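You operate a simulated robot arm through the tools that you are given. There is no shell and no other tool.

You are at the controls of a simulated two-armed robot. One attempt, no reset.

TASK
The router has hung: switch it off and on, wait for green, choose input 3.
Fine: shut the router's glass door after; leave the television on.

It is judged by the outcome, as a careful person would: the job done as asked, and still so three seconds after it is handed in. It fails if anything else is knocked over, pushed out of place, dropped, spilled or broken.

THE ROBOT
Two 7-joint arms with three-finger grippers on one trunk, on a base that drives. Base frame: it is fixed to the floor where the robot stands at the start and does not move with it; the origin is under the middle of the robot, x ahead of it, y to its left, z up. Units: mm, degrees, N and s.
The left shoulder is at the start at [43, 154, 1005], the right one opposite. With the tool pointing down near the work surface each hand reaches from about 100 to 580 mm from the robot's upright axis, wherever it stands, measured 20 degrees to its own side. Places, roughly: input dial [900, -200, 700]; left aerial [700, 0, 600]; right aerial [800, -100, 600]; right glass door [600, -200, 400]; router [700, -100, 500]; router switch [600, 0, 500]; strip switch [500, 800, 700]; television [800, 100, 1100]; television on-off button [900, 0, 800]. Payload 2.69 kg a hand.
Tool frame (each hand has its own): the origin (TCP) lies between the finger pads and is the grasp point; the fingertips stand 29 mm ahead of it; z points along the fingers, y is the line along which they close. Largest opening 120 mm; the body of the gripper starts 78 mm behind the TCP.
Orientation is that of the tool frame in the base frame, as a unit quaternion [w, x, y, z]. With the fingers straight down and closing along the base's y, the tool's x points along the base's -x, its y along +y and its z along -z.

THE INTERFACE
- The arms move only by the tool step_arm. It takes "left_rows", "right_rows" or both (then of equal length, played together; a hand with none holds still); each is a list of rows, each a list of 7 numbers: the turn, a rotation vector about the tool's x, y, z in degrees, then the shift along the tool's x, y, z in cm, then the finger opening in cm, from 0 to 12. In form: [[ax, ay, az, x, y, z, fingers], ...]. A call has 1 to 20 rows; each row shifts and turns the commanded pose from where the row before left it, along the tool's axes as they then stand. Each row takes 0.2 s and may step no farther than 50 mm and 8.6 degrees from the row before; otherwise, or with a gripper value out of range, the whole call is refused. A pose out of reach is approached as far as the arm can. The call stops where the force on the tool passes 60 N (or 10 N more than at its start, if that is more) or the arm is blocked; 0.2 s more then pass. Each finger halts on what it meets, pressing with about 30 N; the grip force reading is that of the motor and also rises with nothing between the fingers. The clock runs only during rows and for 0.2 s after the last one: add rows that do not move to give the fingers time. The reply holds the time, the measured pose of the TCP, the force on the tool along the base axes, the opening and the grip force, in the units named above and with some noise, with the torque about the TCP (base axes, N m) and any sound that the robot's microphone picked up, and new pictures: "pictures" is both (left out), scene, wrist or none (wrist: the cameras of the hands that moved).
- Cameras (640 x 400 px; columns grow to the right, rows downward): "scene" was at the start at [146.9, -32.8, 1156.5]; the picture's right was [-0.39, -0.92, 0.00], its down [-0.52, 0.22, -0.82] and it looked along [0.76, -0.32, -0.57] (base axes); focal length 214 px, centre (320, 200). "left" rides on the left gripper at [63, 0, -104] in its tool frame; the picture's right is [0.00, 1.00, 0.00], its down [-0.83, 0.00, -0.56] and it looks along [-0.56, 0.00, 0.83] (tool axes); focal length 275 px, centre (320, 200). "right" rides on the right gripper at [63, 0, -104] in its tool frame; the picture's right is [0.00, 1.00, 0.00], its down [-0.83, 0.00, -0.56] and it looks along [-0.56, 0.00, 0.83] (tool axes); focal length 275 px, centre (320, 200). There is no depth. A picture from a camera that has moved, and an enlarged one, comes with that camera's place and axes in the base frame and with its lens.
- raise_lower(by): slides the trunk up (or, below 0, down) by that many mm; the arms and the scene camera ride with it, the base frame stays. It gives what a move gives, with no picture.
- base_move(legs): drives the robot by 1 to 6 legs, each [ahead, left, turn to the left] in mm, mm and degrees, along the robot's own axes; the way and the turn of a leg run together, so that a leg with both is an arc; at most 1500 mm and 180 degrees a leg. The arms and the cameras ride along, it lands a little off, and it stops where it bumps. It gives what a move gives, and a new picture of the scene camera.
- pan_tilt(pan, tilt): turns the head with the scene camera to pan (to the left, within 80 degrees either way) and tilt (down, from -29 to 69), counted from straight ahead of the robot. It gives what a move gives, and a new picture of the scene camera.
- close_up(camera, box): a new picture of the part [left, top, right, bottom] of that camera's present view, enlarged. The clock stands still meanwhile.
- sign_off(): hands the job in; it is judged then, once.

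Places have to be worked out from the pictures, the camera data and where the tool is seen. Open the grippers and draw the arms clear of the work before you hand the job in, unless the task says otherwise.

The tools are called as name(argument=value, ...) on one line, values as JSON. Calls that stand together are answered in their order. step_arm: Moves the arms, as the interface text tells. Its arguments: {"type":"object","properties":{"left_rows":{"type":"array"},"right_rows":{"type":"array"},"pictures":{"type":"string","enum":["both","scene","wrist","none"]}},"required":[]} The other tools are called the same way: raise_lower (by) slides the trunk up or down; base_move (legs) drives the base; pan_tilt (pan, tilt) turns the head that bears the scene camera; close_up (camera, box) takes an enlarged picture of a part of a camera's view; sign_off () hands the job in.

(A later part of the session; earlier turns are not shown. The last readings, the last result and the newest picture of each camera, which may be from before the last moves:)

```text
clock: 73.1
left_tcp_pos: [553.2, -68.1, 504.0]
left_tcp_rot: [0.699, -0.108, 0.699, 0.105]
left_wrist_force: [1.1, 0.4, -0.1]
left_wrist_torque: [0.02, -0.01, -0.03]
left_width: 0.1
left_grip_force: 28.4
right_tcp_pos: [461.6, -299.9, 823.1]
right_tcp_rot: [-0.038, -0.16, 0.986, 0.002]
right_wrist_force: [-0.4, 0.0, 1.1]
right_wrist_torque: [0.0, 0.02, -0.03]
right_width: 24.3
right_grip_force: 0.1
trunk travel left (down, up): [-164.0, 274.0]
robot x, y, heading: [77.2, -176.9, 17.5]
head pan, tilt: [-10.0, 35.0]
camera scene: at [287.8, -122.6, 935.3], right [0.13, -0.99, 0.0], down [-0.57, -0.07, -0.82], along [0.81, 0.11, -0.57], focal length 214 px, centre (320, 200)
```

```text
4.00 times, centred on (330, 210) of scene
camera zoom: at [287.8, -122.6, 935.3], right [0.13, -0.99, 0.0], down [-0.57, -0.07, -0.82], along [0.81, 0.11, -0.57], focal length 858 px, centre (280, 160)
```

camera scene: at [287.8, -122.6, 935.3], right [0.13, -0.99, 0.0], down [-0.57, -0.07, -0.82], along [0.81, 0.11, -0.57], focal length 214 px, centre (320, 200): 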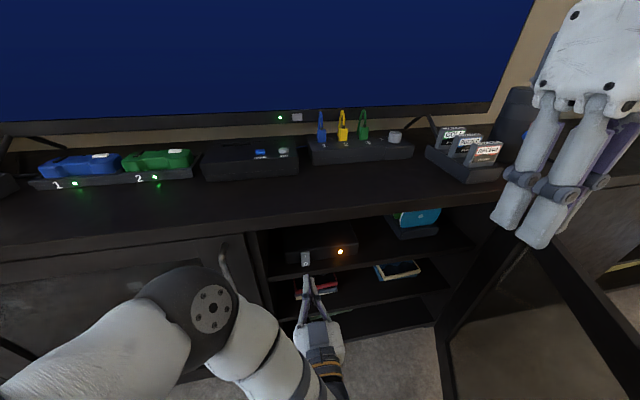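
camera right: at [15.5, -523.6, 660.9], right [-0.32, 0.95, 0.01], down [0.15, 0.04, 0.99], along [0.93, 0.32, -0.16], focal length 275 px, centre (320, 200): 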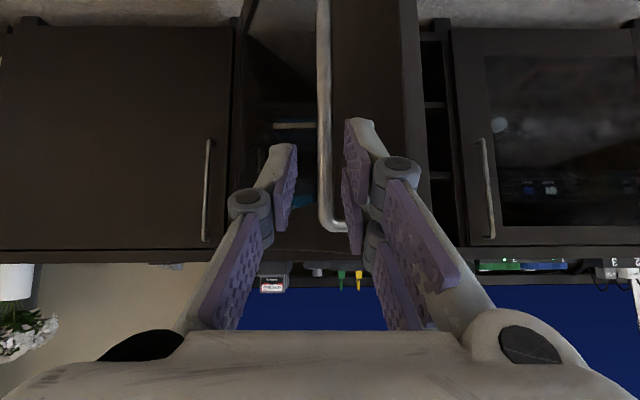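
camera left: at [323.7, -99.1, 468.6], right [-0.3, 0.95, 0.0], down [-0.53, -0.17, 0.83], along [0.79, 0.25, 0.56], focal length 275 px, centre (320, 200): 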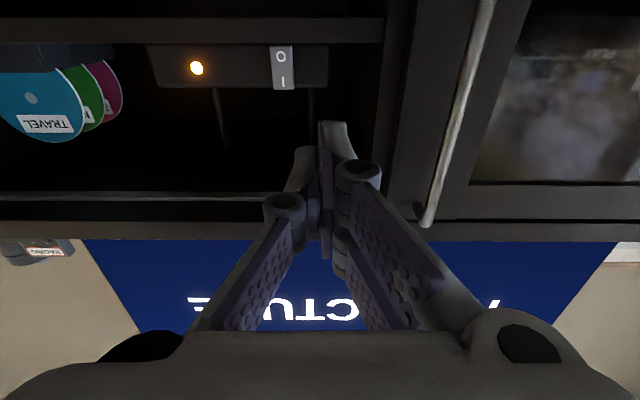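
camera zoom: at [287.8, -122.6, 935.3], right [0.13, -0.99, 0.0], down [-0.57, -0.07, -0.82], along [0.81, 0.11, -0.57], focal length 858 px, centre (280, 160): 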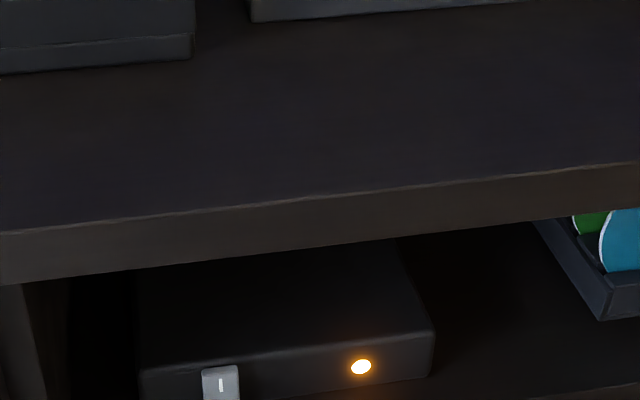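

The hand is lined up at (507, -231, 504), but the lower finger on the +Y side looks barely above shelf level. I'll raise it 4 mm, shift it 5 mm right, and edge forward 2 cm to check.

step_arm(left_rows=[[0, 0, 0, -0.4, -0.5, 0, 0], [0, 0, 0, 0, 0, 1, 0], [0, 0, 0, 0, 0, 1, 0]], pictures="wrist")

close_up(camera="left", box=[240, 60, 400, 160])

pan_tilt(pan=-8, tilt=48)

```text
clock: 73.9
left_tcp_pos: [574.2, -65.5, 507.9]
left_tcp_rot: [0.699, -0.108, 0.699, 0.105]
left_wrist_force: [0.0, -0.4, 0.7]
left_wrist_torque: [0.0, 0.02, 0.0]
left_width: 0.0
left_grip_force: 28.7
right_tcp_pos: [462.1, -301.5, 821.8]
right_tcp_rot: [-0.039, -0.16, 0.986, 0.001]
right_wrist_force: [-0.2, 0.3, 0.6]
right_wrist_torque: [0.01, 0.01, -0.01]
right_width: 24.0
right_grip_force: 0.0
trunk travel left (down, up): [-164.0, 274.0]
robot x, y, heading: [78.4, -178.0, 17.2]
head pan, tilt: [-10.0, 35.0]
camera left: at [474.9, -97.3, 444.2], right [-0.3, 0.95, 0.0], down [-0.53, -0.17, 0.83], along [0.79, 0.25, 0.55], focal length 275 px, centre (320, 200)
```

left: 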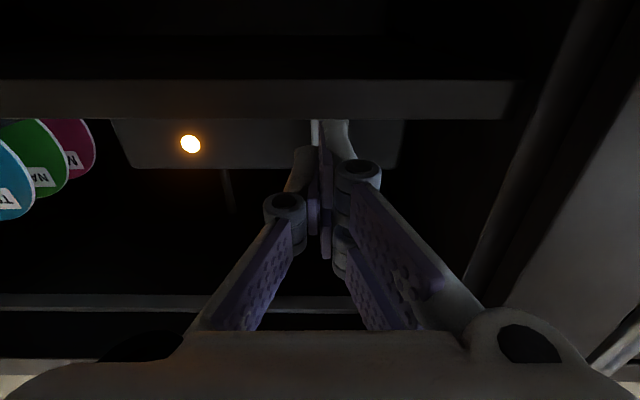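

```text
4.00 times, centred on (320, 110) of left
camera zoom: at [474.9, -97.3, 444.2], right [-0.3, 0.95, 0.0], down [-0.53, -0.17, 0.83], along [0.79, 0.25, 0.55], focal length 1101 px, centre (320, 560)
```

zoom: 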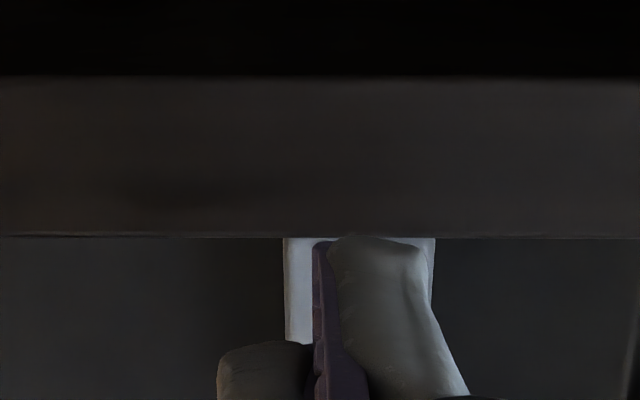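

```text
clock: 74.7
left_tcp_pos: [574.1, -66.4, 507.9]
left_tcp_rot: [0.699, -0.107, 0.699, 0.105]
left_wrist_force: [-0.4, 0.2, 0.7]
left_wrist_torque: [0.02, -0.01, -0.02]
left_width: 0.0
left_grip_force: 28.8
right_tcp_pos: [462.4, -299.4, 822.7]
right_tcp_rot: [-0.038, -0.16, 0.986, 0.001]
right_wrist_force: [0.2, -0.6, 0.5]
right_wrist_torque: [0.01, 0.03, 0.03]
right_width: 23.8
right_grip_force: 0.1
trunk travel left (down, up): [-164.0, 274.0]
robot x, y, heading: [72.9, -179.1, 17.4]
head pan, tilt: [-8.0, 48.0]
camera scene: at [278.1, -121.1, 916.4], right [0.16, -0.99, 0.0], down [-0.73, -0.12, -0.67], along [0.66, 0.11, -0.74], focal length 214 px, centre (320, 200)
```

scene: 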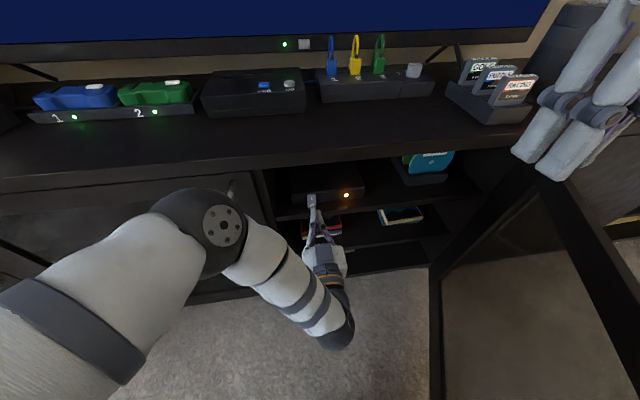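

The view shows the +Y side has two fingers stacked vertically, so pressing now could touch both rocker halves. I'll back off 3 cm and roll the hand 90° so that the closed tips are only about 20 mm tall.

step_arm(left_rows=[[0, 0, 0, 0, 0, -1.5, 0], [0, 0, 0, 0, 0, -1.5, 0], [0, 0, 8.2, 0, 0, 0, 0], [0, 0, 8.2, 0, 0, 0, 0], [0, 0, 8.2, 0, 0, 0, 0], [0, 0, 8.2, 0, 0, 0, 0], [0, 0, 8.2, 0, 0, 0, 0], [0, 0, 8.2, 0, 0, 0, 0], [0, 0, 8.2, 0, 0, 0, 0], [0, 0, 8.2, 0, 0, 0, 0], [0, 0, 8.2, 0, 0, 0, 0], [0, 0, 8.2, 0, 0, 0, 0], [0, 0, 8, 0, 0, 0, 0]], pictures="both")

```text
clock: 77.5
left_tcp_pos: [545.1, -73.3, 509.1]
left_tcp_rot: [0.418, 0.419, 0.571, 0.569]
left_wrist_force: [-1.4, -0.2, 0.3]
left_wrist_torque: [0.02, 0.0, 0.03]
left_width: 0.1
left_grip_force: 28.9
right_tcp_pos: [461.7, -300.4, 822.0]
right_tcp_rot: [-0.039, -0.16, 0.986, 0.002]
right_wrist_force: [-0.1, 0.2, 0.2]
right_wrist_torque: [-0.01, 0.0, 0.0]
right_width: 23.8
right_grip_force: 0.0
trunk travel left (down, up): [-164.0, 274.0]
robot x, y, heading: [73.1, -175.5, 16.9]
head pan, tilt: [-8.0, 48.0]
camera scene: at [278.1, -121.0, 916.3], right [0.16, -0.99, 0.0], down [-0.73, -0.12, -0.67], along [0.66, 0.11, -0.74], focal length 214 px, centre (320, 200)
camera left: at [427.3, -44.0, 509.4], right [0.01, 0.0, 1.0], down [-0.28, -0.96, 0.0], along [0.96, -0.28, -0.01], focal length 275 px, centre (320, 200)
```

scene: 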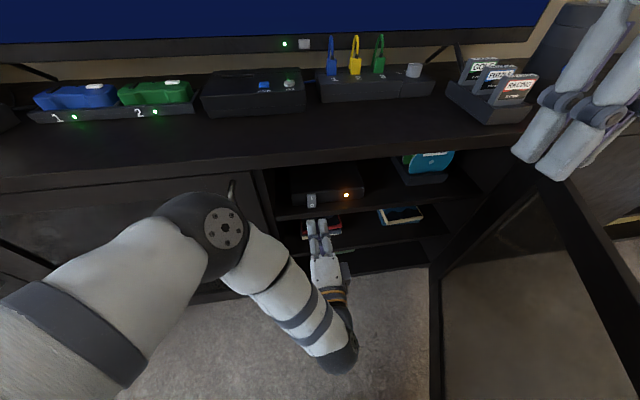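
left: 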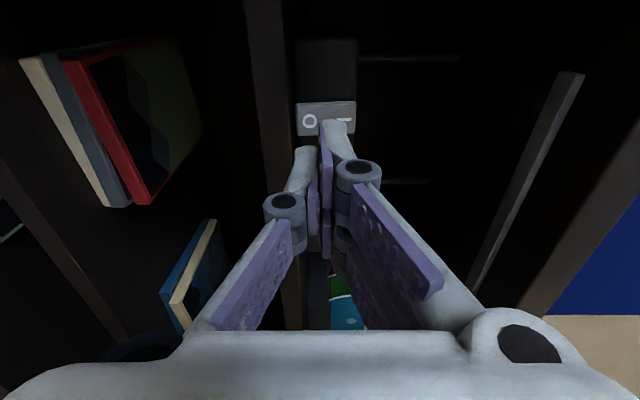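

Now the tips are compact in height: O is at z≈500 and I at about 524, with pivot near 512. I'll lower 6 mm, shift 3 mm left, and advance to just short of the rocker.

step_arm(left_rows=[[0, 0, 0, 0.3, -0.6, 0, 0], [0, 0, 0, 0, 0, 1.5, 0], [0, 0, 0, 0, 0, 1.5, 0], [0, 0, 0, 0, 0, 1.3, 0]], pictures="wrist")

close_up(camera="left", box=[240, 80, 400, 180])

```text
clock: 78.5
left_tcp_pos: [586.3, -56.5, 503.6]
left_tcp_rot: [0.419, 0.418, 0.57, 0.569]
left_wrist_force: [-0.2, 0.4, 0.1]
left_wrist_torque: [-0.01, -0.02, -0.02]
left_width: 0.0
left_grip_force: 28.3
left hand out of reach, approached as far as the arm can: row 1
right_tcp_pos: [461.7, -300.6, 823.4]
right_tcp_rot: [-0.038, -0.16, 0.986, 0.002]
right_wrist_force: [0.1, -0.5, 0.0]
right_wrist_torque: [0.02, 0.01, 0.0]
right_width: 24.2
right_grip_force: 0.1
trunk travel left (down, up): [-164.0, 274.0]
robot x, y, heading: [72.7, -177.0, 17.5]
head pan, tilt: [-8.0, 48.0]
camera left: at [467.5, -27.6, 503.4], right [0.0, 0.0, 1.0], down [-0.28, -0.96, 0.0], along [0.96, -0.28, 0.0], focal length 275 px, centre (320, 200)
```

left: 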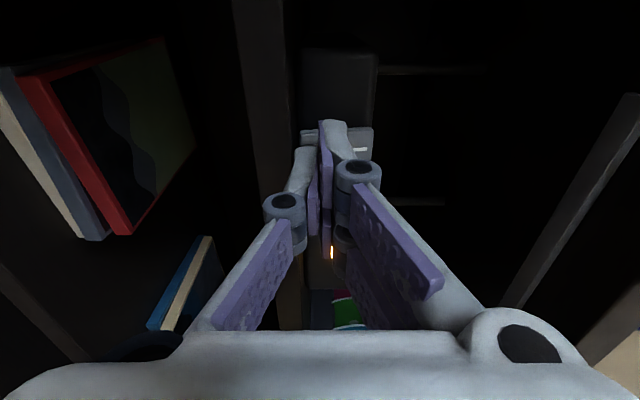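

```text
4.00 times, centred on (320, 130) of left
camera zoom: at [467.5, -27.6, 503.4], right [0.0, 0.0, 1.0], down [-0.28, -0.96, 0.0], along [0.96, -0.28, 0.0], focal length 1101 px, centre (320, 480)
```

zoom: 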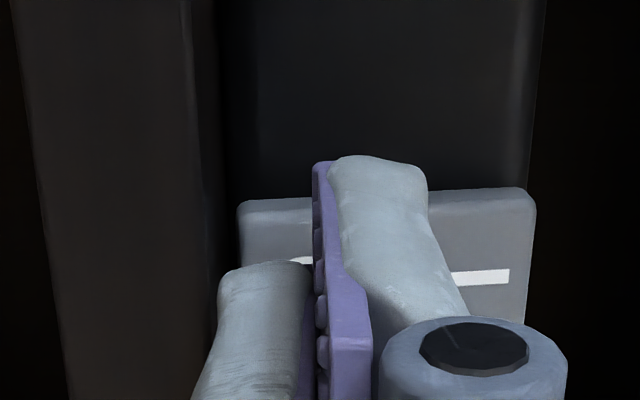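

The closed tips would straddle the pivot a little. I'll open to 32 mm and raise 16 mm so only the single lower finger (z≈493–503) meets O while the upper pair passes above the rocker.

step_arm(left_rows=[[0, 0, 0, 0, 0, -1.0, 0], [0, 0, 0, 0, 0.8, 0, 1.6], [0, 0, 0, 0, 0.8, 0, 3.2], [0, 0, 0, 0, 0, 0, 3.2], [0, 0, 0, 0, 0, 1.0, 3.2]], pictures="none")

close_up(camera="left", box=[220, 80, 420, 205])

```text
clock: 79.7
left_tcp_pos: [586.3, -58.0, 519.4]
left_tcp_rot: [0.42, 0.419, 0.57, 0.568]
left_wrist_force: [0.3, -0.4, 0.8]
left_wrist_torque: [0.01, 0.02, -0.02]
left_width: 32.0
left_grip_force: 0.0
right_tcp_pos: [461.5, -301.0, 822.9]
right_tcp_rot: [-0.038, -0.16, 0.986, 0.002]
right_wrist_force: [0.5, -0.5, 0.2]
right_wrist_torque: [0.0, -0.03, 0.0]
right_width: 24.1
right_grip_force: 0.1
trunk travel left (down, up): [-164.0, 274.0]
robot x, y, heading: [76.3, -177.3, 17.8]
head pan, tilt: [-8.0, 48.0]
```

```text
3.20 times, centred on (320, 142) of left
camera zoom: at [467.9, -27.7, 519.4], right [0.0, 0.0, 1.0], down [-0.28, -0.96, 0.0], along [0.96, -0.28, 0.0], focal length 881 px, centre (320, 384)
```

zoom: 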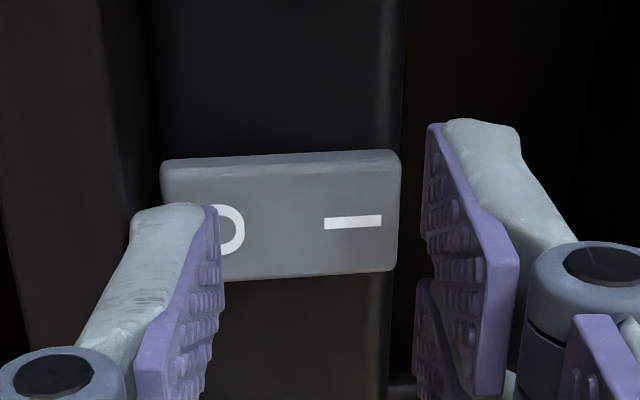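

The lower finger is right in front of O, and the upper pair clears the rocker. I'll raise 2 mm and press forward in small steps.

step_arm(left_rows=[[0, 0, 0, 0, 0.2, 0, 3.2], [0, 0, 0, 0, 0, 0.5, 3.2], [0, 0, 0, 0, 0, 0.4, 3.2], [0, 0, 0, 0, 0, 0.4, 3.2]], pictures="none")

close_up(camera="left", box=[220, 80, 420, 205])

```text
clock: 80.7
left_tcp_pos: [597.5, -53.0, 522.3]
left_tcp_rot: [0.42, 0.419, 0.57, 0.569]
left_wrist_force: [-1.9, -1.5, 0.3]
left_wrist_torque: [0.0, 0.03, -0.01]
left_width: 32.3
left_grip_force: 0.0
right_tcp_pos: [461.4, -300.8, 823.9]
right_tcp_rot: [-0.039, -0.161, 0.986, 0.003]
right_wrist_force: [-0.7, -0.2, -0.2]
right_wrist_torque: [0.01, 0.0, -0.01]
right_width: 23.7
right_grip_force: 0.1
trunk travel left (down, up): [-164.0, 274.0]
robot x, y, heading: [75.3, -173.2, 17.2]
head pan, tilt: [-8.0, 48.0]
heard: click
```

```text
3.20 times, centred on (320, 142) of left
camera zoom: at [480.0, -23.8, 521.4], right [0.0, 0.0, 1.0], down [-0.28, -0.96, 0.0], along [0.96, -0.28, 0.0], focal length 881 px, centre (320, 384)
```

zoom: 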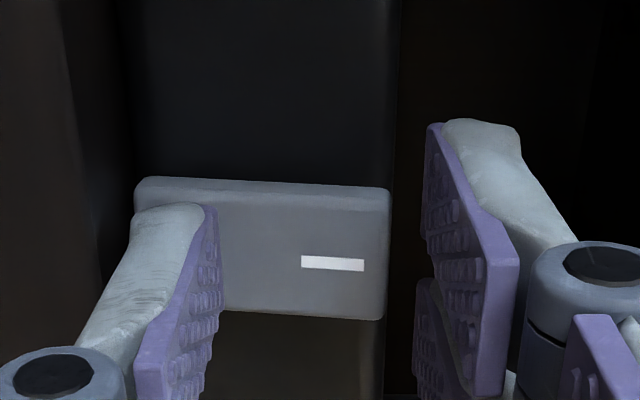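

A click, and the rocker has tipped over to O. I'll back off and confirm the LED is off.

step_arm(left_rows=[[0, 0, 0, 0, 0, -1.5, 3.2], [0, 0, 0, 0, 0, -1.5, 3.2], [0, 0, 0, 0, 0, 0, 3.2]], pictures="both")

close_up(camera="left", box=[220, 80, 420, 205])

close_up(camera="scene", box=[270, 160, 390, 240])

```text
clock: 81.5
left_tcp_pos: [568.6, -62.3, 521.9]
left_tcp_rot: [0.42, 0.419, 0.571, 0.568]
left_wrist_force: [-0.2, -1.3, 0.6]
left_wrist_torque: [0.02, 0.0, 0.02]
left_width: 32.0
left_grip_force: 0.1
right_tcp_pos: [461.1, -299.8, 822.6]
right_tcp_rot: [-0.037, -0.16, 0.986, 0.002]
right_wrist_force: [-0.1, 0.5, -0.2]
right_wrist_torque: [0.02, 0.01, -0.01]
right_width: 24.0
right_grip_force: 0.1
trunk travel left (down, up): [-164.0, 274.0]
robot x, y, heading: [77.4, -176.4, 17.3]
head pan, tilt: [-8.0, 48.0]
camera scene: at [278.1, -121.0, 916.3], right [0.16, -0.99, 0.0], down [-0.73, -0.12, -0.67], along [0.66, 0.11, -0.74], focal length 214 px, centre (320, 200)
camera left: at [450.6, -33.1, 521.6], right [0.0, 0.0, 1.0], down [-0.28, -0.96, 0.0], along [0.96, -0.28, 0.0], focal length 275 px, centre (320, 200)
```

scene: 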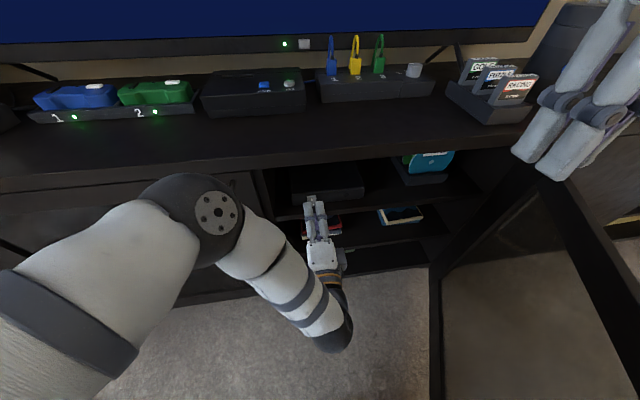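
left: 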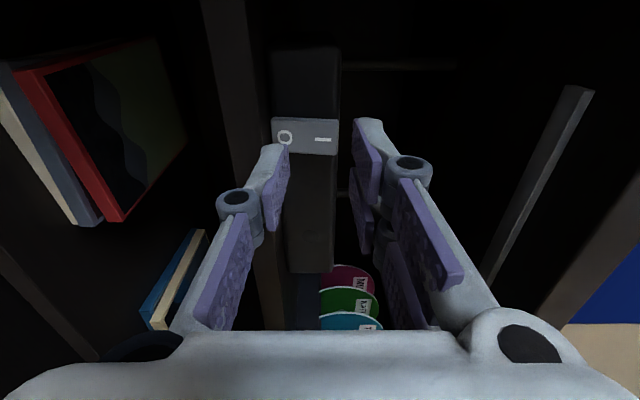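

```text
3.20 times, centred on (320, 142) of left
camera zoom: at [450.6, -33.1, 521.6], right [0.0, 0.0, 1.0], down [-0.28, -0.96, 0.0], along [0.96, -0.28, 0.0], focal length 881 px, centre (320, 384)
```

zoom: 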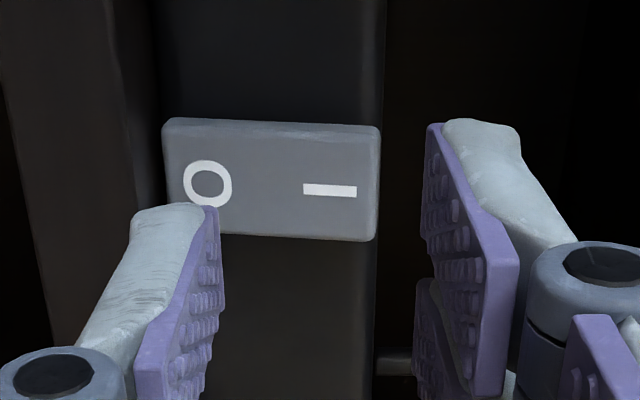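

```text
5.00 times, centred on (330, 200) of scene
camera zoom: at [278.1, -121.0, 916.3], right [0.16, -0.99, 0.0], down [-0.73, -0.12, -0.67], along [0.66, 0.11, -0.74], focal length 1072 px, centre (270, 200)
```

zoom: 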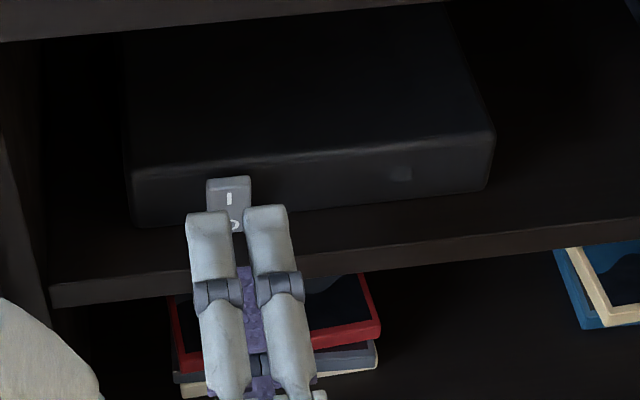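

The LED is dark, so the router is off. I'll close the fingers, raise 6 mm to I's height, and wait a few seconds before switching it back on.

step_arm(left_rows=[[0, 0, 0, 0, 0.3, 0, 1.6], [0, 0, 0, 0, 0.3, 0, 0], [0, 0, 0, 0, 0, 0, 0], [0, 0, 0, 0, 0, 0, 0], [0, 0, 0, 0, 0, 0, 0], [0, 0, 0, 0, 0, 0, 0], [0, 0, 0, 0, 0, 0, 0], [0, 0, 0, 0, 0, 0, 0], [0, 0, 0, 0, 0, 0, 0], [0, 0, 0, 0, 0, 0, 0], [0, 0, 0, 0, 0, 0, 0], [0, 0, 0, 0, 0, 0, 0], [0, 0, 0, 0, 0, 0, 0], [0, 0, 0, 0, 0, 0, 0], [0, 0, 0, 0, 0, 0, 0], [0, 0, 0, 0, 0, 0, 0], [0, 0, 0, 0, 0, 0, 0], [0, 0, 0, 0, 0, 0, 0], [0, 0, 0, 0, 0, 0, 0], [0, 0, 0, 0, 0, 0, 0]], pictures="none")

step_arm(left_rows=[[0, 0, 0, 0, 0, 1.0, 0], [0, 0, 0, 0, 0, 1.0, 0], [0, 0, 0, 0, 0, 0.3, 0]], pictures="none")

close_up(camera="left", box=[220, 80, 420, 205])

```text
clock: 85.7
left_tcp_pos: [568.4, -61.9, 528.2]
left_tcp_rot: [0.42, 0.418, 0.57, 0.569]
left_wrist_force: [-0.9, -0.6, -0.6]
left_wrist_torque: [0.01, 0.0, -0.02]
left_width: 0.0
left_grip_force: 28.1
right_tcp_pos: [461.1, -300.0, 822.5]
right_tcp_rot: [-0.039, -0.16, 0.986, 0.002]
right_wrist_force: [0.3, -0.9, 0.9]
right_wrist_torque: [0.02, 0.03, 0.0]
right_width: 24.0
right_grip_force: 0.1
trunk travel left (down, up): [-164.0, 274.0]
robot x, y, heading: [75.8, -176.5, 17.5]
head pan, tilt: [-8.0, 48.0]
```

```text
clock: 86.5
left_tcp_pos: [592.6, -54.1, 527.6]
left_tcp_rot: [0.419, 0.418, 0.571, 0.569]
left_wrist_force: [0.5, -0.1, 0.5]
left_wrist_torque: [-0.04, -0.01, 0.0]
left_width: 0.0
left_grip_force: 28.6
right_tcp_pos: [461.7, -299.4, 823.3]
right_tcp_rot: [-0.038, -0.16, 0.986, 0.001]
right_wrist_force: [0.0, 0.0, -1.0]
right_wrist_torque: [0.01, 0.02, -0.01]
right_width: 24.0
right_grip_force: 0.0
trunk travel left (down, up): [-164.0, 274.0]
robot x, y, heading: [77.7, -177.2, 17.3]
head pan, tilt: [-8.0, 48.0]
```

```text
3.20 times, centred on (320, 142) of left
camera zoom: at [473.3, -25.2, 527.1], right [0.0, 0.0, 1.0], down [-0.28, -0.96, 0.0], along [0.96, -0.28, 0.0], focal length 881 px, centre (320, 384)
```

zoom: 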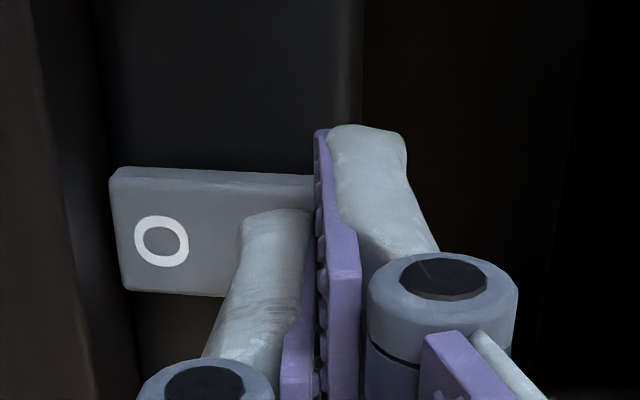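

The tips are in front of the I half. I'll press forward gently.

step_arm(left_rows=[[0, 0, 0, 0, 0, 0.4, 0], [0, 0, 0, 0, 0, 0.4, 0], [0, 0, 0, 0, 0, 0.4, 0]], pictures="none")

close_up(camera="left", box=[220, 80, 420, 205])

```text
clock: 87.3
left_tcp_pos: [599.5, -51.3, 527.5]
left_tcp_rot: [0.42, 0.419, 0.57, 0.568]
left_wrist_force: [-26.3, -4.5, 3.8]
left_wrist_torque: [0.01, 0.1, 0.15]
left_width: 0.1
left_grip_force: 28.4
right_tcp_pos: [459.6, -300.5, 822.9]
right_tcp_rot: [-0.038, -0.16, 0.986, 0.002]
right_wrist_force: [1.0, 0.3, 0.5]
right_wrist_torque: [0.03, 0.04, 0.0]
right_width: 24.1
right_grip_force: 0.1
trunk travel left (down, up): [-164.0, 274.0]
robot x, y, heading: [72.0, -176.1, 17.1]
head pan, tilt: [-8.0, 48.0]
heard: click
```

```text
3.20 times, centred on (320, 142) of left
camera zoom: at [482.6, -22.8, 527.6], right [0.0, 0.0, 1.0], down [-0.28, -0.96, 0.0], along [0.96, -0.28, 0.0], focal length 881 px, centre (320, 384)
```

zoom: 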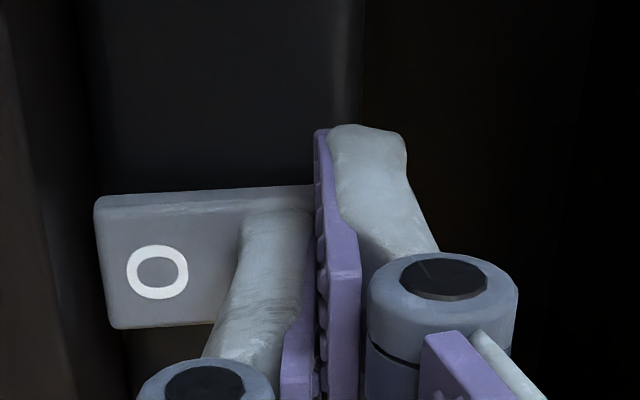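

A second click: the rocker is back to I. I'll back off straight and watch the LED.

step_arm(left_rows=[[0, 0, 0, 0, 0, -1.5, 0], [0, 0, 0, 0, 0, -1.5, 0], [0, 0, 0, 0, 0, -2, 0], [0, 0, 0, 0, 0, -2, 0], [0, 0, 0, 0, 0, 0, 0]], pictures="none")

close_up(camera="scene", box=[270, 160, 390, 240])

```text
clock: 88.5
left_tcp_pos: [539.0, -71.5, 528.6]
left_tcp_rot: [0.42, 0.42, 0.57, 0.568]
left_wrist_force: [0.5, -0.2, -1.1]
left_wrist_torque: [0.02, 0.01, 0.01]
left_width: 0.0
left_grip_force: 28.4
left hand out of reach, approached as far as the arm can: row 4
right_tcp_pos: [461.2, -300.4, 822.6]
right_tcp_rot: [-0.038, -0.16, 0.986, 0.002]
right_wrist_force: [0.3, 0.1, -0.5]
right_wrist_torque: [-0.02, 0.0, 0.0]
right_width: 24.2
right_grip_force: 0.1
trunk travel left (down, up): [-164.0, 274.0]
robot x, y, heading: [72.0, -176.3, 17.4]
head pan, tilt: [-8.0, 48.0]
```

```text
5.00 times, centred on (330, 200) of scene
camera zoom: at [278.1, -121.1, 916.3], right [0.16, -0.99, 0.0], down [-0.73, -0.12, -0.67], along [0.66, 0.11, -0.74], focal length 1072 px, centre (270, 200)
```

zoom: 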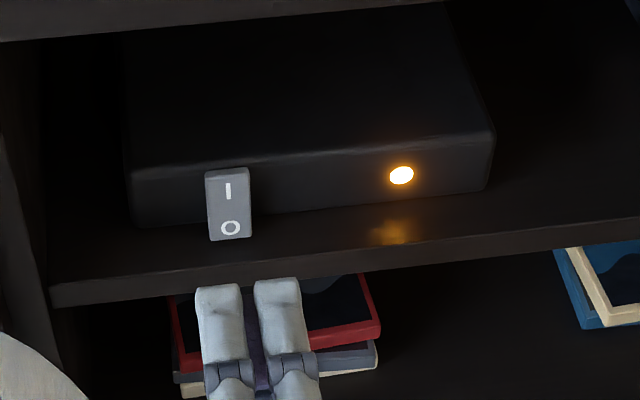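

The LED is amber while it boots. I'll back the base away and keep watching for green.

base_move(legs=[[-250, 40, 0]])

step_arm(left_rows=[[0, 0, 0, 0, 0, 0, 0], [0, 0, 0, 0, 0, 0, 0], [0, 0, 0, 0, 0, 0, 0], [0, 0, 0, 0, 0, 0, 0], [0, 0, 0, 0, 0, 0, 0], [0, 0, 0, 0, 0, 0, 0], [0, 0, 0, 0, 0, 0, 0], [0, 0, 0, 0, 0, 0, 0], [0, 0, 0, 0, 0, 0, 0], [0, 0, 0, 0, 0, 0, 0], [0, 0, 0, 0, 0, 0, 0], [0, 0, 0, 0, 0, 0, 0], [0, 0, 0, 0, 0, 0, 0], [0, 0, 0, 0, 0, 0, 0], [0, 0, 0, 0, 0, 0, 0], [0, 0, 0, 0, 0, 0, 0], [0, 0, 0, 0, 0, 0, 0], [0, 0, 0, 0, 0, 0, 0], [0, 0, 0, 0, 0, 0, 0], [0, 0, 0, 0, 0, 0, 0]], pictures="scene")

```text
clock: 90.3
left_tcp_pos: [288.7, -109.1, 526.2]
left_tcp_rot: [0.42, 0.419, 0.571, 0.568]
left_wrist_force: [-0.3, -0.4, 0.0]
left_wrist_torque: [-0.01, 0.02, 0.01]
left_width: 0.0
left_grip_force: 28.5
right_tcp_pos: [211.8, -337.4, 823.2]
right_tcp_rot: [-0.039, -0.16, 0.986, 0.002]
right_wrist_force: [0.6, -0.8, -0.9]
right_wrist_torque: [-0.03, -0.01, -0.03]
right_width: 24.0
right_grip_force: 0.0
trunk travel left (down, up): [-164.0, 274.0]
robot x, y, heading: [-177.0, -214.0, 17.4]
head pan, tilt: [-8.0, 48.0]
camera scene: at [28.7, -157.3, 916.3], right [0.16, -0.99, 0.0], down [-0.73, -0.12, -0.67], along [0.66, 0.11, -0.74], focal length 214 px, centre (320, 200)
```

scene: 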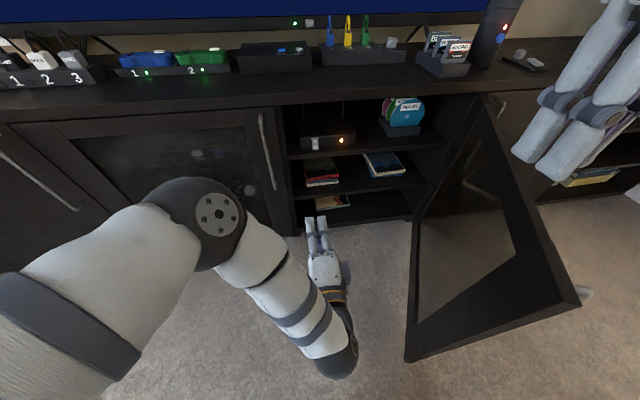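

```text
clock: 94.5
left_tcp_pos: [289.4, -108.5, 527.3]
left_tcp_rot: [0.421, 0.42, 0.57, 0.567]
left_wrist_force: [-0.2, 0.3, -0.5]
left_wrist_torque: [-0.01, -0.04, 0.01]
left_width: 0.0
left_grip_force: 29.1
right_tcp_pos: [211.6, -336.7, 823.0]
right_tcp_rot: [-0.038, -0.161, 0.986, 0.002]
right_wrist_force: [0.4, -0.4, 0.6]
right_wrist_torque: [0.01, -0.04, -0.02]
right_width: 24.0
right_grip_force: 0.0
trunk travel left (down, up): [-164.0, 274.0]
robot x, y, heading: [-172.9, -210.0, 17.6]
head pan, tilt: [-8.0, 48.0]
camera scene: at [28.8, -157.3, 916.3], right [0.16, -0.99, 0.0], down [-0.73, -0.12, -0.67], along [0.66, 0.11, -0.74], focal length 214 px, centre (320, 200)
```

scene: 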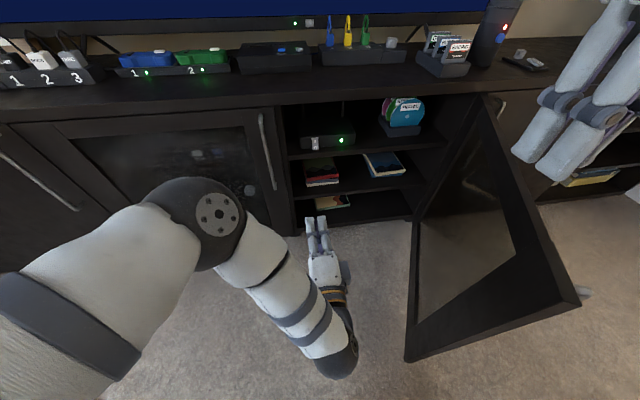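

The router LED is green. Next is the dial, so I'll raise the trunk and fold the left arm back to its parked pose (undo the roll, then the pitch).

raise_lower(by=209)

step_arm(left_rows=[[0, 0, -8.2, 0, 0, 0, 0], [0, 0, -8.2, 0, 0, 0, 0], [0, 0, -8.2, 0, 0, 0, 0], [0, 0, -8.2, 0, 0, 0, 0], [0, 0, -8.2, 0, 0, 0, 0], [0, 0, -8.2, 0, 0, 0, 0], [0, 0, -8.2, 0, 0, 0, 0], [0, 0, -8.2, 0, 0, 0, 0], [0, 0, -8.2, 0, 0, 0, 0], [0, 0, -8.2, 0, 0, 0, 0], [0, 0, -8, 0, 0, 0, 0]], pictures="none")

step_arm(left_rows=[[0, 8.2, 0, 0, 0, 0, 0], [0, 8.2, 0, 0, 0, 0, 0], [0, 8.2, 0, 0, 0, 0, 0], [0, 8.2, 0, 0, 0, 0, 0], [0, 8.2, 0, 0, 0, 0, 0], [0, 8.2, 0, 0, 0, 0, 0], [0, 8.2, 0, 0, 0, 0, 0], [0, 8.2, 0, 0, 0, 0, 0], [0, 8.2, 0, 0, 0, 0, 0], [0, 8.2, 0, 0, 0, 0, 0], [0, 8, 0, 0, 0, 0, 0]], pictures="scene")

```text
clock: 96.8
left_tcp_pos: [289.1, -108.3, 737.0]
left_tcp_rot: [0.42, 0.419, 0.571, 0.568]
left_wrist_force: [0.3, 0.0, 0.0]
left_wrist_torque: [-0.01, 0.0, 0.03]
left_width: 0.0
left_grip_force: 28.5
right_tcp_pos: [212.0, -337.6, 1031.9]
right_tcp_rot: [-0.039, -0.159, 0.987, 0.002]
right_wrist_force: [0.3, 1.2, -0.6]
right_wrist_torque: [0.01, 0.03, 0.0]
right_width: 24.1
right_grip_force: 0.0
trunk travel left (down, up): [-373.0, 65.0]
robot x, y, heading: [-176.9, -213.6, 17.5]
head pan, tilt: [-8.0, 48.0]
```

```text
clock: 99.2
left_tcp_pos: [289.7, -108.9, 736.1]
left_tcp_rot: [0.698, -0.108, 0.7, 0.103]
left_wrist_force: [0.4, -0.6, -0.6]
left_wrist_torque: [0.01, -0.04, 0.0]
left_width: 0.0
left_grip_force: 28.6
right_tcp_pos: [211.7, -336.5, 1030.9]
right_tcp_rot: [-0.038, -0.16, 0.986, 0.002]
right_wrist_force: [0.4, -0.2, 0.1]
right_wrist_torque: [0.01, 0.02, -0.01]
right_width: 24.2
right_grip_force: 0.2
trunk travel left (down, up): [-373.0, 65.0]
robot x, y, heading: [-175.4, -211.9, 17.2]
head pan, tilt: [-8.0, 48.0]
```

```text
clock: 101.6
left_tcp_pos: [288.6, -107.8, 737.2]
left_tcp_rot: [-0.002, -0.149, 0.989, -0.003]
left_wrist_force: [0.9, 0.1, 0.7]
left_wrist_torque: [0.01, 0.0, 0.01]
left_width: 0.1
left_grip_force: 29.0
right_tcp_pos: [212.5, -337.0, 1031.5]
right_tcp_rot: [-0.039, -0.159, 0.986, 0.002]
right_wrist_force: [-0.3, 0.1, 0.5]
right_wrist_torque: [0.01, -0.03, -0.02]
right_width: 24.1
right_grip_force: 0.1
trunk travel left (down, up): [-373.0, 65.0]
robot x, y, heading: [-178.5, -209.2, 17.2]
head pan, tilt: [-8.0, 48.0]
camera scene: at [-33.2, -176.7, 1136.2], right [0.16, -0.99, 0.0], down [-0.73, -0.12, -0.67], along [0.66, 0.11, -0.74], focal length 214 px, centre (320, 200)
```

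scene: 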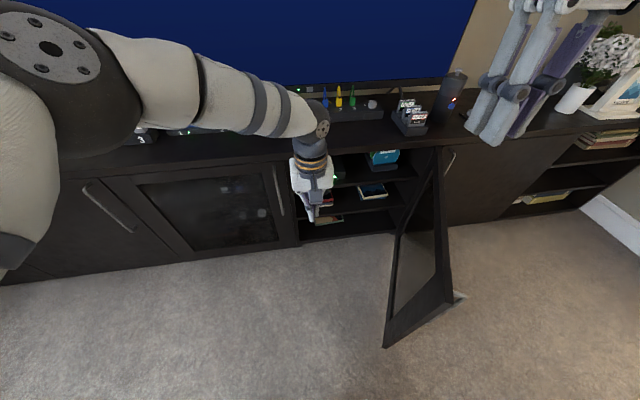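

Now I'll move the left hand up and out to its parked spot at the left side.

step_arm(left_rows=[[0, 0, 0, 0, 3, -2.63, 0], [0, 0, 0, 0, 3, -2.63, 0], [0, 0, 0, 0, 3, -2.63, 0], [0, 0, 0, 1.33, 3, -2.63, 0], [0, 0, 0, 1.9, 3, -2.63, 0], [0, 0, 0, 1.9, 3, -2.63, 0], [0, 0, 0, 1.9, 3, -2.63, 0], [0, 0, 0, 1.9, 3, -2.63, 0], [0, 0, 0, 1.9, 3, -2.63, 0], [0, 0, 0, 1.9, 3, -2.63, 0]], pictures="scene")

pan_tilt(pan=-25, tilt=35)

close_up(camera="scene", box=[240, 100, 400, 200])

```text
clock: 103.8
left_tcp_pos: [78.8, 141.6, 999.6]
left_tcp_rot: [-0.001, -0.149, 0.989, -0.002]
left_wrist_force: [-1.1, 1.1, 0.4]
left_wrist_torque: [0.01, 0.0, 0.03]
left_width: 0.0
left_grip_force: 28.7
right_tcp_pos: [211.2, -335.0, 1031.8]
right_tcp_rot: [-0.038, -0.16, 0.986, 0.002]
right_wrist_force: [0.4, 0.3, -0.1]
right_wrist_torque: [0.0, 0.01, -0.03]
right_width: 24.1
right_grip_force: 0.0
trunk travel left (down, up): [-373.0, 65.0]
robot x, y, heading: [-173.5, -210.0, 17.6]
head pan, tilt: [-8.0, 48.0]
camera scene: at [-33.9, -176.4, 1136.4], right [0.16, -0.99, 0.0], down [-0.73, -0.12, -0.67], along [0.66, 0.11, -0.74], focal length 214 px, centre (320, 200)
```

scene: 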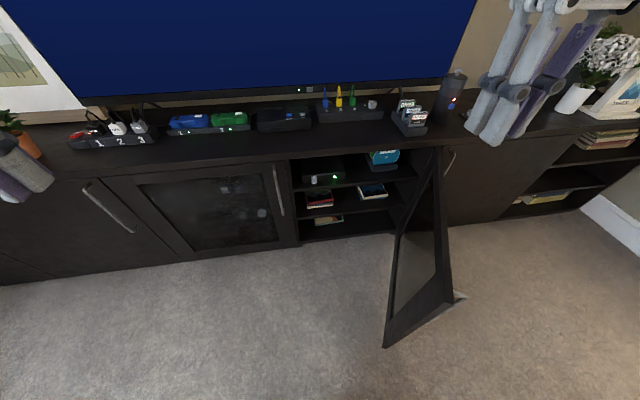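

```text
clock: 104.6
left_tcp_pos: [78.2, 141.2, 999.9]
left_tcp_rot: [-0.001, -0.149, 0.989, -0.001]
left_wrist_force: [0.0, -0.2, -0.4]
left_wrist_torque: [0.01, -0.03, -0.01]
left_width: 0.0
left_grip_force: 28.5
right_tcp_pos: [211.7, -337.7, 1031.8]
right_tcp_rot: [-0.038, -0.16, 0.986, 0.002]
right_wrist_force: [0.2, -0.2, -0.4]
right_wrist_torque: [0.0, 0.02, 0.0]
right_width: 24.0
right_grip_force: 0.0
trunk travel left (down, up): [-373.0, 65.0]
robot x, y, heading: [-173.3, -209.2, 17.3]
head pan, tilt: [-25.0, 35.0]
camera scene: at [-23.9, -201.2, 1155.3], right [-0.13, -0.99, 0.0], down [-0.57, 0.08, -0.82], along [0.81, -0.11, -0.57], focal length 214 px, centre (320, 200)
```

scene: 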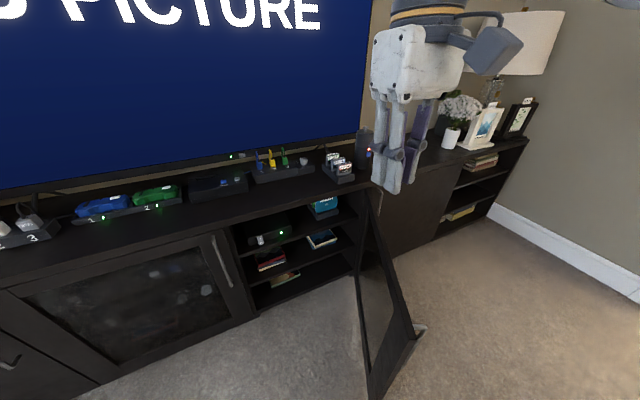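

```text
4.00 times, centred on (320, 150) of scene
camera zoom: at [-23.9, -201.2, 1155.3], right [-0.13, -0.99, 0.0], down [-0.57, 0.08, -0.82], along [0.81, -0.11, -0.57], focal length 858 px, centre (320, 400)
```

zoom: 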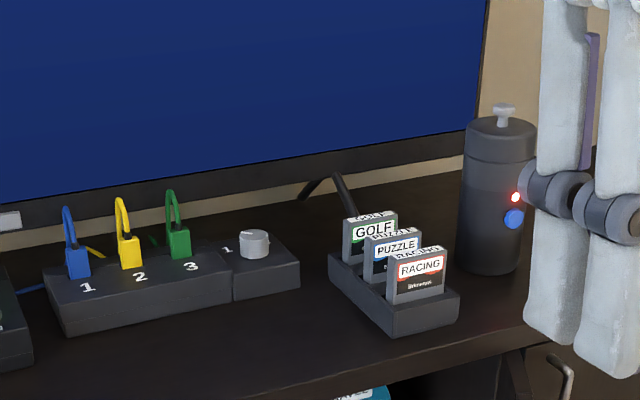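

The left arm is parked, and the door edge is at about (27, -463). I'll drive forward on the left of the door, then shift right, keeping over 100 mm from the door.

base_move(legs=[[450, -22, 0]])

pan_tilt(pan=-30, tilt=50)

```text
clock: 107.3
left_tcp_pos: [509.9, 254.6, 999.6]
left_tcp_rot: [-0.001, -0.149, 0.989, -0.001]
left_wrist_force: [0.4, 0.6, 0.0]
left_wrist_torque: [-0.01, 0.03, 0.0]
left_width: 0.1
left_grip_force: 29.3
right_tcp_pos: [645.4, -222.8, 1032.2]
right_tcp_rot: [-0.039, -0.16, 0.986, 0.002]
right_wrist_force: [-0.2, 0.6, 0.7]
right_wrist_torque: [0.01, 0.05, 0.0]
right_width: 24.1
right_grip_force: 0.1
trunk travel left (down, up): [-373.0, 65.0]
robot x, y, heading: [257.8, -97.9, 17.4]
head pan, tilt: [-25.0, 35.0]
camera scene: at [409.1, -88.5, 1155.2], right [-0.13, -0.99, 0.0], down [-0.57, 0.08, -0.82], along [0.81, -0.11, -0.57], focal length 214 px, centre (320, 200)
```

scene: 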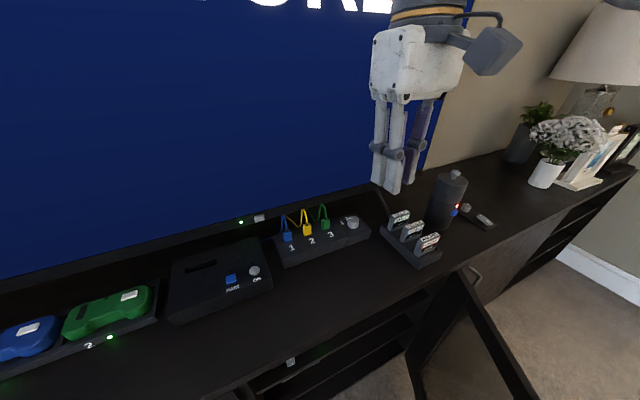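

```text
clock: 108.0
left_tcp_pos: [511.0, 253.1, 999.3]
left_tcp_rot: [-0.001, -0.149, 0.989, -0.002]
left_wrist_force: [0.4, 0.4, 0.3]
left_wrist_torque: [0.02, 0.02, -0.01]
left_width: 0.2
left_grip_force: 28.1
right_tcp_pos: [644.1, -224.6, 1031.4]
right_tcp_rot: [-0.038, -0.161, 0.986, 0.0]
right_wrist_force: [1.0, 0.0, 0.6]
right_wrist_torque: [-0.01, -0.02, 0.02]
right_width: 24.0
right_grip_force: 0.0
trunk travel left (down, up): [-373.0, 65.0]
robot x, y, heading: [253.7, -99.0, 17.3]
head pan, tilt: [-30.0, 50.0]
camera scene: at [396.5, -93.7, 1133.6], right [-0.22, -0.98, 0.0], down [-0.75, 0.17, -0.64], along [0.63, -0.14, -0.77], focal length 214 px, centre (320, 200)
```

scene: 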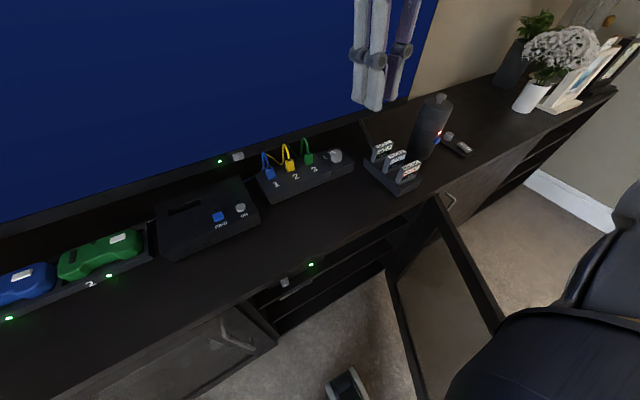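

I have a good view of the dial now; zooming in on it.

close_up(camera="scene", box=[295, 130, 375, 180])

close_up(camera="right", box=[0, 0, 640, 400])

```text
8.00 times, centred on (335, 155) of scene
camera zoom: at [396.5, -93.7, 1133.6], right [-0.22, -0.98, 0.0], down [-0.75, 0.17, -0.64], along [0.63, -0.14, -0.77], focal length 1716 px, centre (200, 560)
```

zoom: 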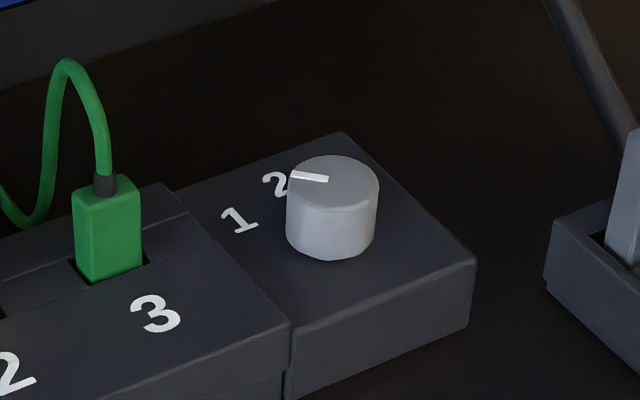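

```text
1.00 times, centred on (320, 200) of right (not enlarged: the box is as wide or as high as the picture)
camera zoom: at [594.0, -243.7, 1141.8], right [-0.32, 0.95, 0.02], down [0.83, 0.27, 0.49], along [0.46, 0.17, -0.87], focal length 275 px, centre (320, 200)
```

zoom: 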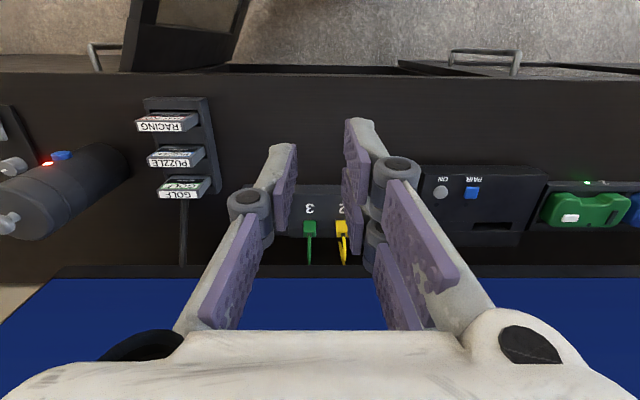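

The pointer is at 1 (about 45° left of straight back), 2 is straight back, and 3 is 45° to the right. So I need a 90° clockwise turn. I'll shift the base closer so the right hand can reach.

base_move(legs=[[57, -65, 0]])

close_up(camera="scene", box=[280, 110, 400, 185])

pan_tilt(pan=-60, tilt=60)

```text
clock: 109.2
left_tcp_pos: [583.9, 210.0, 998.9]
left_tcp_rot: [-0.001, -0.15, 0.989, -0.002]
left_wrist_force: [0.6, 0.4, 1.4]
left_wrist_torque: [0.01, 0.04, -0.02]
left_width: 0.4
left_grip_force: 28.5
right_tcp_pos: [719.8, -269.4, 1031.6]
right_tcp_rot: [-0.038, -0.161, 0.986, 0.002]
right_wrist_force: [0.4, 0.3, -0.8]
right_wrist_torque: [0.01, 0.01, -0.01]
right_width: 24.0
right_grip_force: 0.1
trunk travel left (down, up): [-373.0, 65.0]
robot x, y, heading: [332.1, -143.7, 17.0]
head pan, tilt: [-30.0, 50.0]
camera scene: at [470.3, -138.6, 1133.5], right [-0.22, -0.98, 0.0], down [-0.75, 0.17, -0.64], along [0.63, -0.14, -0.77], focal length 214 px, centre (320, 200)
```

scene: 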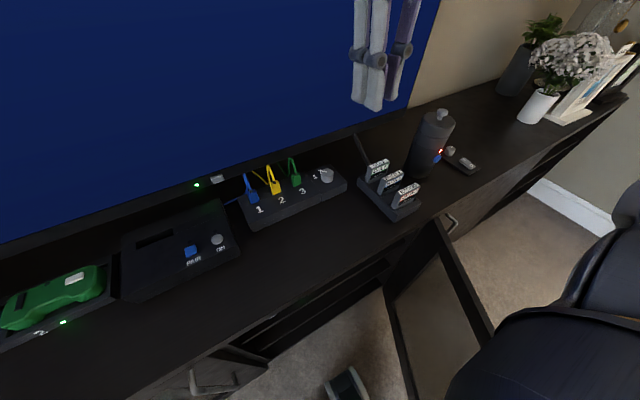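

```text
5.33 times, centred on (340, 148) of scene
camera zoom: at [470.3, -138.6, 1133.5], right [-0.22, -0.98, 0.0], down [-0.75, 0.17, -0.64], along [0.63, -0.14, -0.77], focal length 1144 px, centre (213, 480)
```

zoom: 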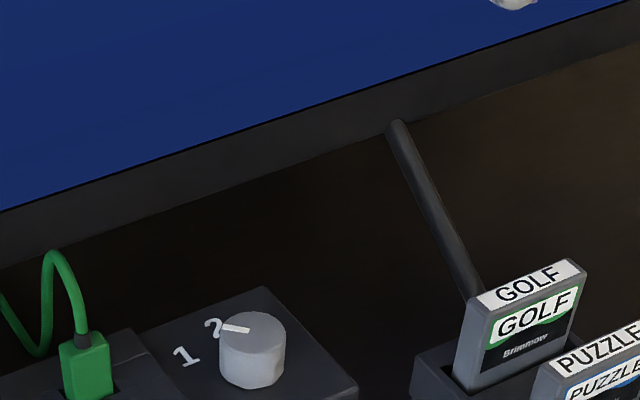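

```text
clock: 110.2
left_tcp_pos: [584.0, 209.5, 999.2]
left_tcp_rot: [-0.001, -0.15, 0.989, -0.002]
left_wrist_force: [0.8, 1.0, 0.6]
left_wrist_torque: [0.03, -0.01, 0.01]
left_width: 0.1
left_grip_force: 28.4
right_tcp_pos: [719.2, -268.4, 1032.5]
right_tcp_rot: [-0.038, -0.161, 0.986, 0.002]
right_wrist_force: [-0.2, -0.6, 0.3]
right_wrist_torque: [0.0, 0.01, 0.0]
right_width: 23.9
right_grip_force: 0.1
trunk travel left (down, up): [-373.0, 65.0]
robot x, y, heading: [328.8, -144.7, 17.5]
head pan, tilt: [-60.0, 60.0]
camera scene: at [443.7, -166.5, 1121.0], right [-0.68, -0.74, 0.0], down [-0.64, 0.59, -0.5], along [0.37, -0.34, -0.87], focal length 214 px, centre (320, 200)
```

scene: 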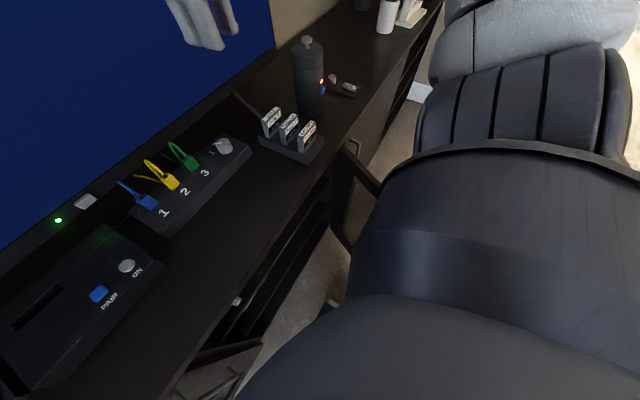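

The robot is at (271, -237) in the console frame, with the dial at about (757, -498). I'll level the right hand and bring it above the dial at z≈900 with the fingers open 50 mm.

step_arm(right_rows=[[0.9, -4.3, 1.0, 0, 0, 0, 3], [0, 0, 0, -3.04, -0.52, 2.6, 4], [0, 0, 0, -3.04, -0.52, 2.6, 5], [0, 0, 0, -3.04, -0.52, 2.6, 5], [0, 0, 0, -3.04, -0.52, 2.6, 5], [0, 0, 0, -3.04, -0.52, 2.6, 5]], pictures="both")

```text
clock: 111.6
left_tcp_pos: [585.8, 211.1, 998.6]
left_tcp_rot: [-0.002, -0.15, 0.989, -0.002]
left_wrist_force: [-0.4, 0.8, 0.5]
left_wrist_torque: [0.03, 0.01, 0.01]
left_width: 0.0
left_grip_force: 27.9
right_tcp_pos: [872.1, -247.5, 901.7]
right_tcp_rot: [0.0, -0.152, 0.988, -0.002]
right_wrist_force: [-0.4, -0.2, -0.8]
right_wrist_torque: [-0.01, 0.01, -0.03]
right_width: 50.1
right_grip_force: 0.0
trunk travel left (down, up): [-373.0, 65.0]
robot x, y, heading: [328.3, -141.3, 17.5]
head pan, tilt: [-60.0, 60.0]
camera scene: at [444.2, -166.3, 1120.9], right [-0.68, -0.74, 0.0], down [-0.64, 0.59, -0.5], along [0.37, -0.34, -0.87], focal length 214 px, centre (320, 200)
camera right: at [812.6, -266.8, 1007.5], right [-0.31, 0.95, 0.0], down [0.79, 0.25, 0.56], along [0.53, 0.17, -0.83], focal length 275 px, centre (320, 200)
```

scene: 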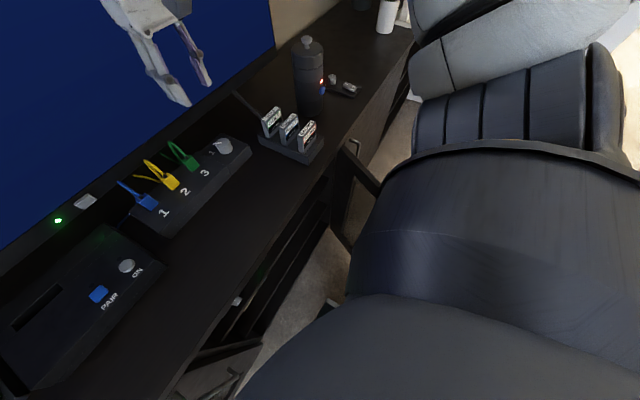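
right: 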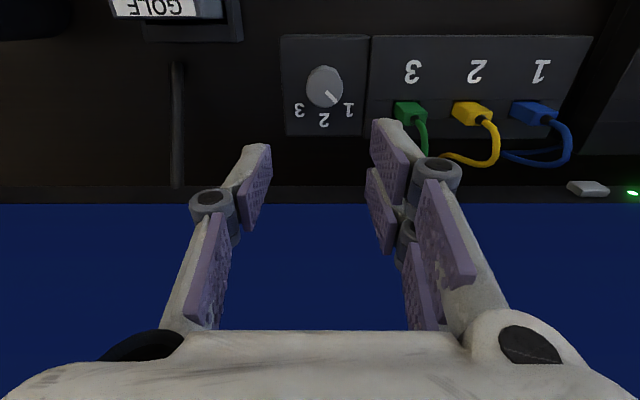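

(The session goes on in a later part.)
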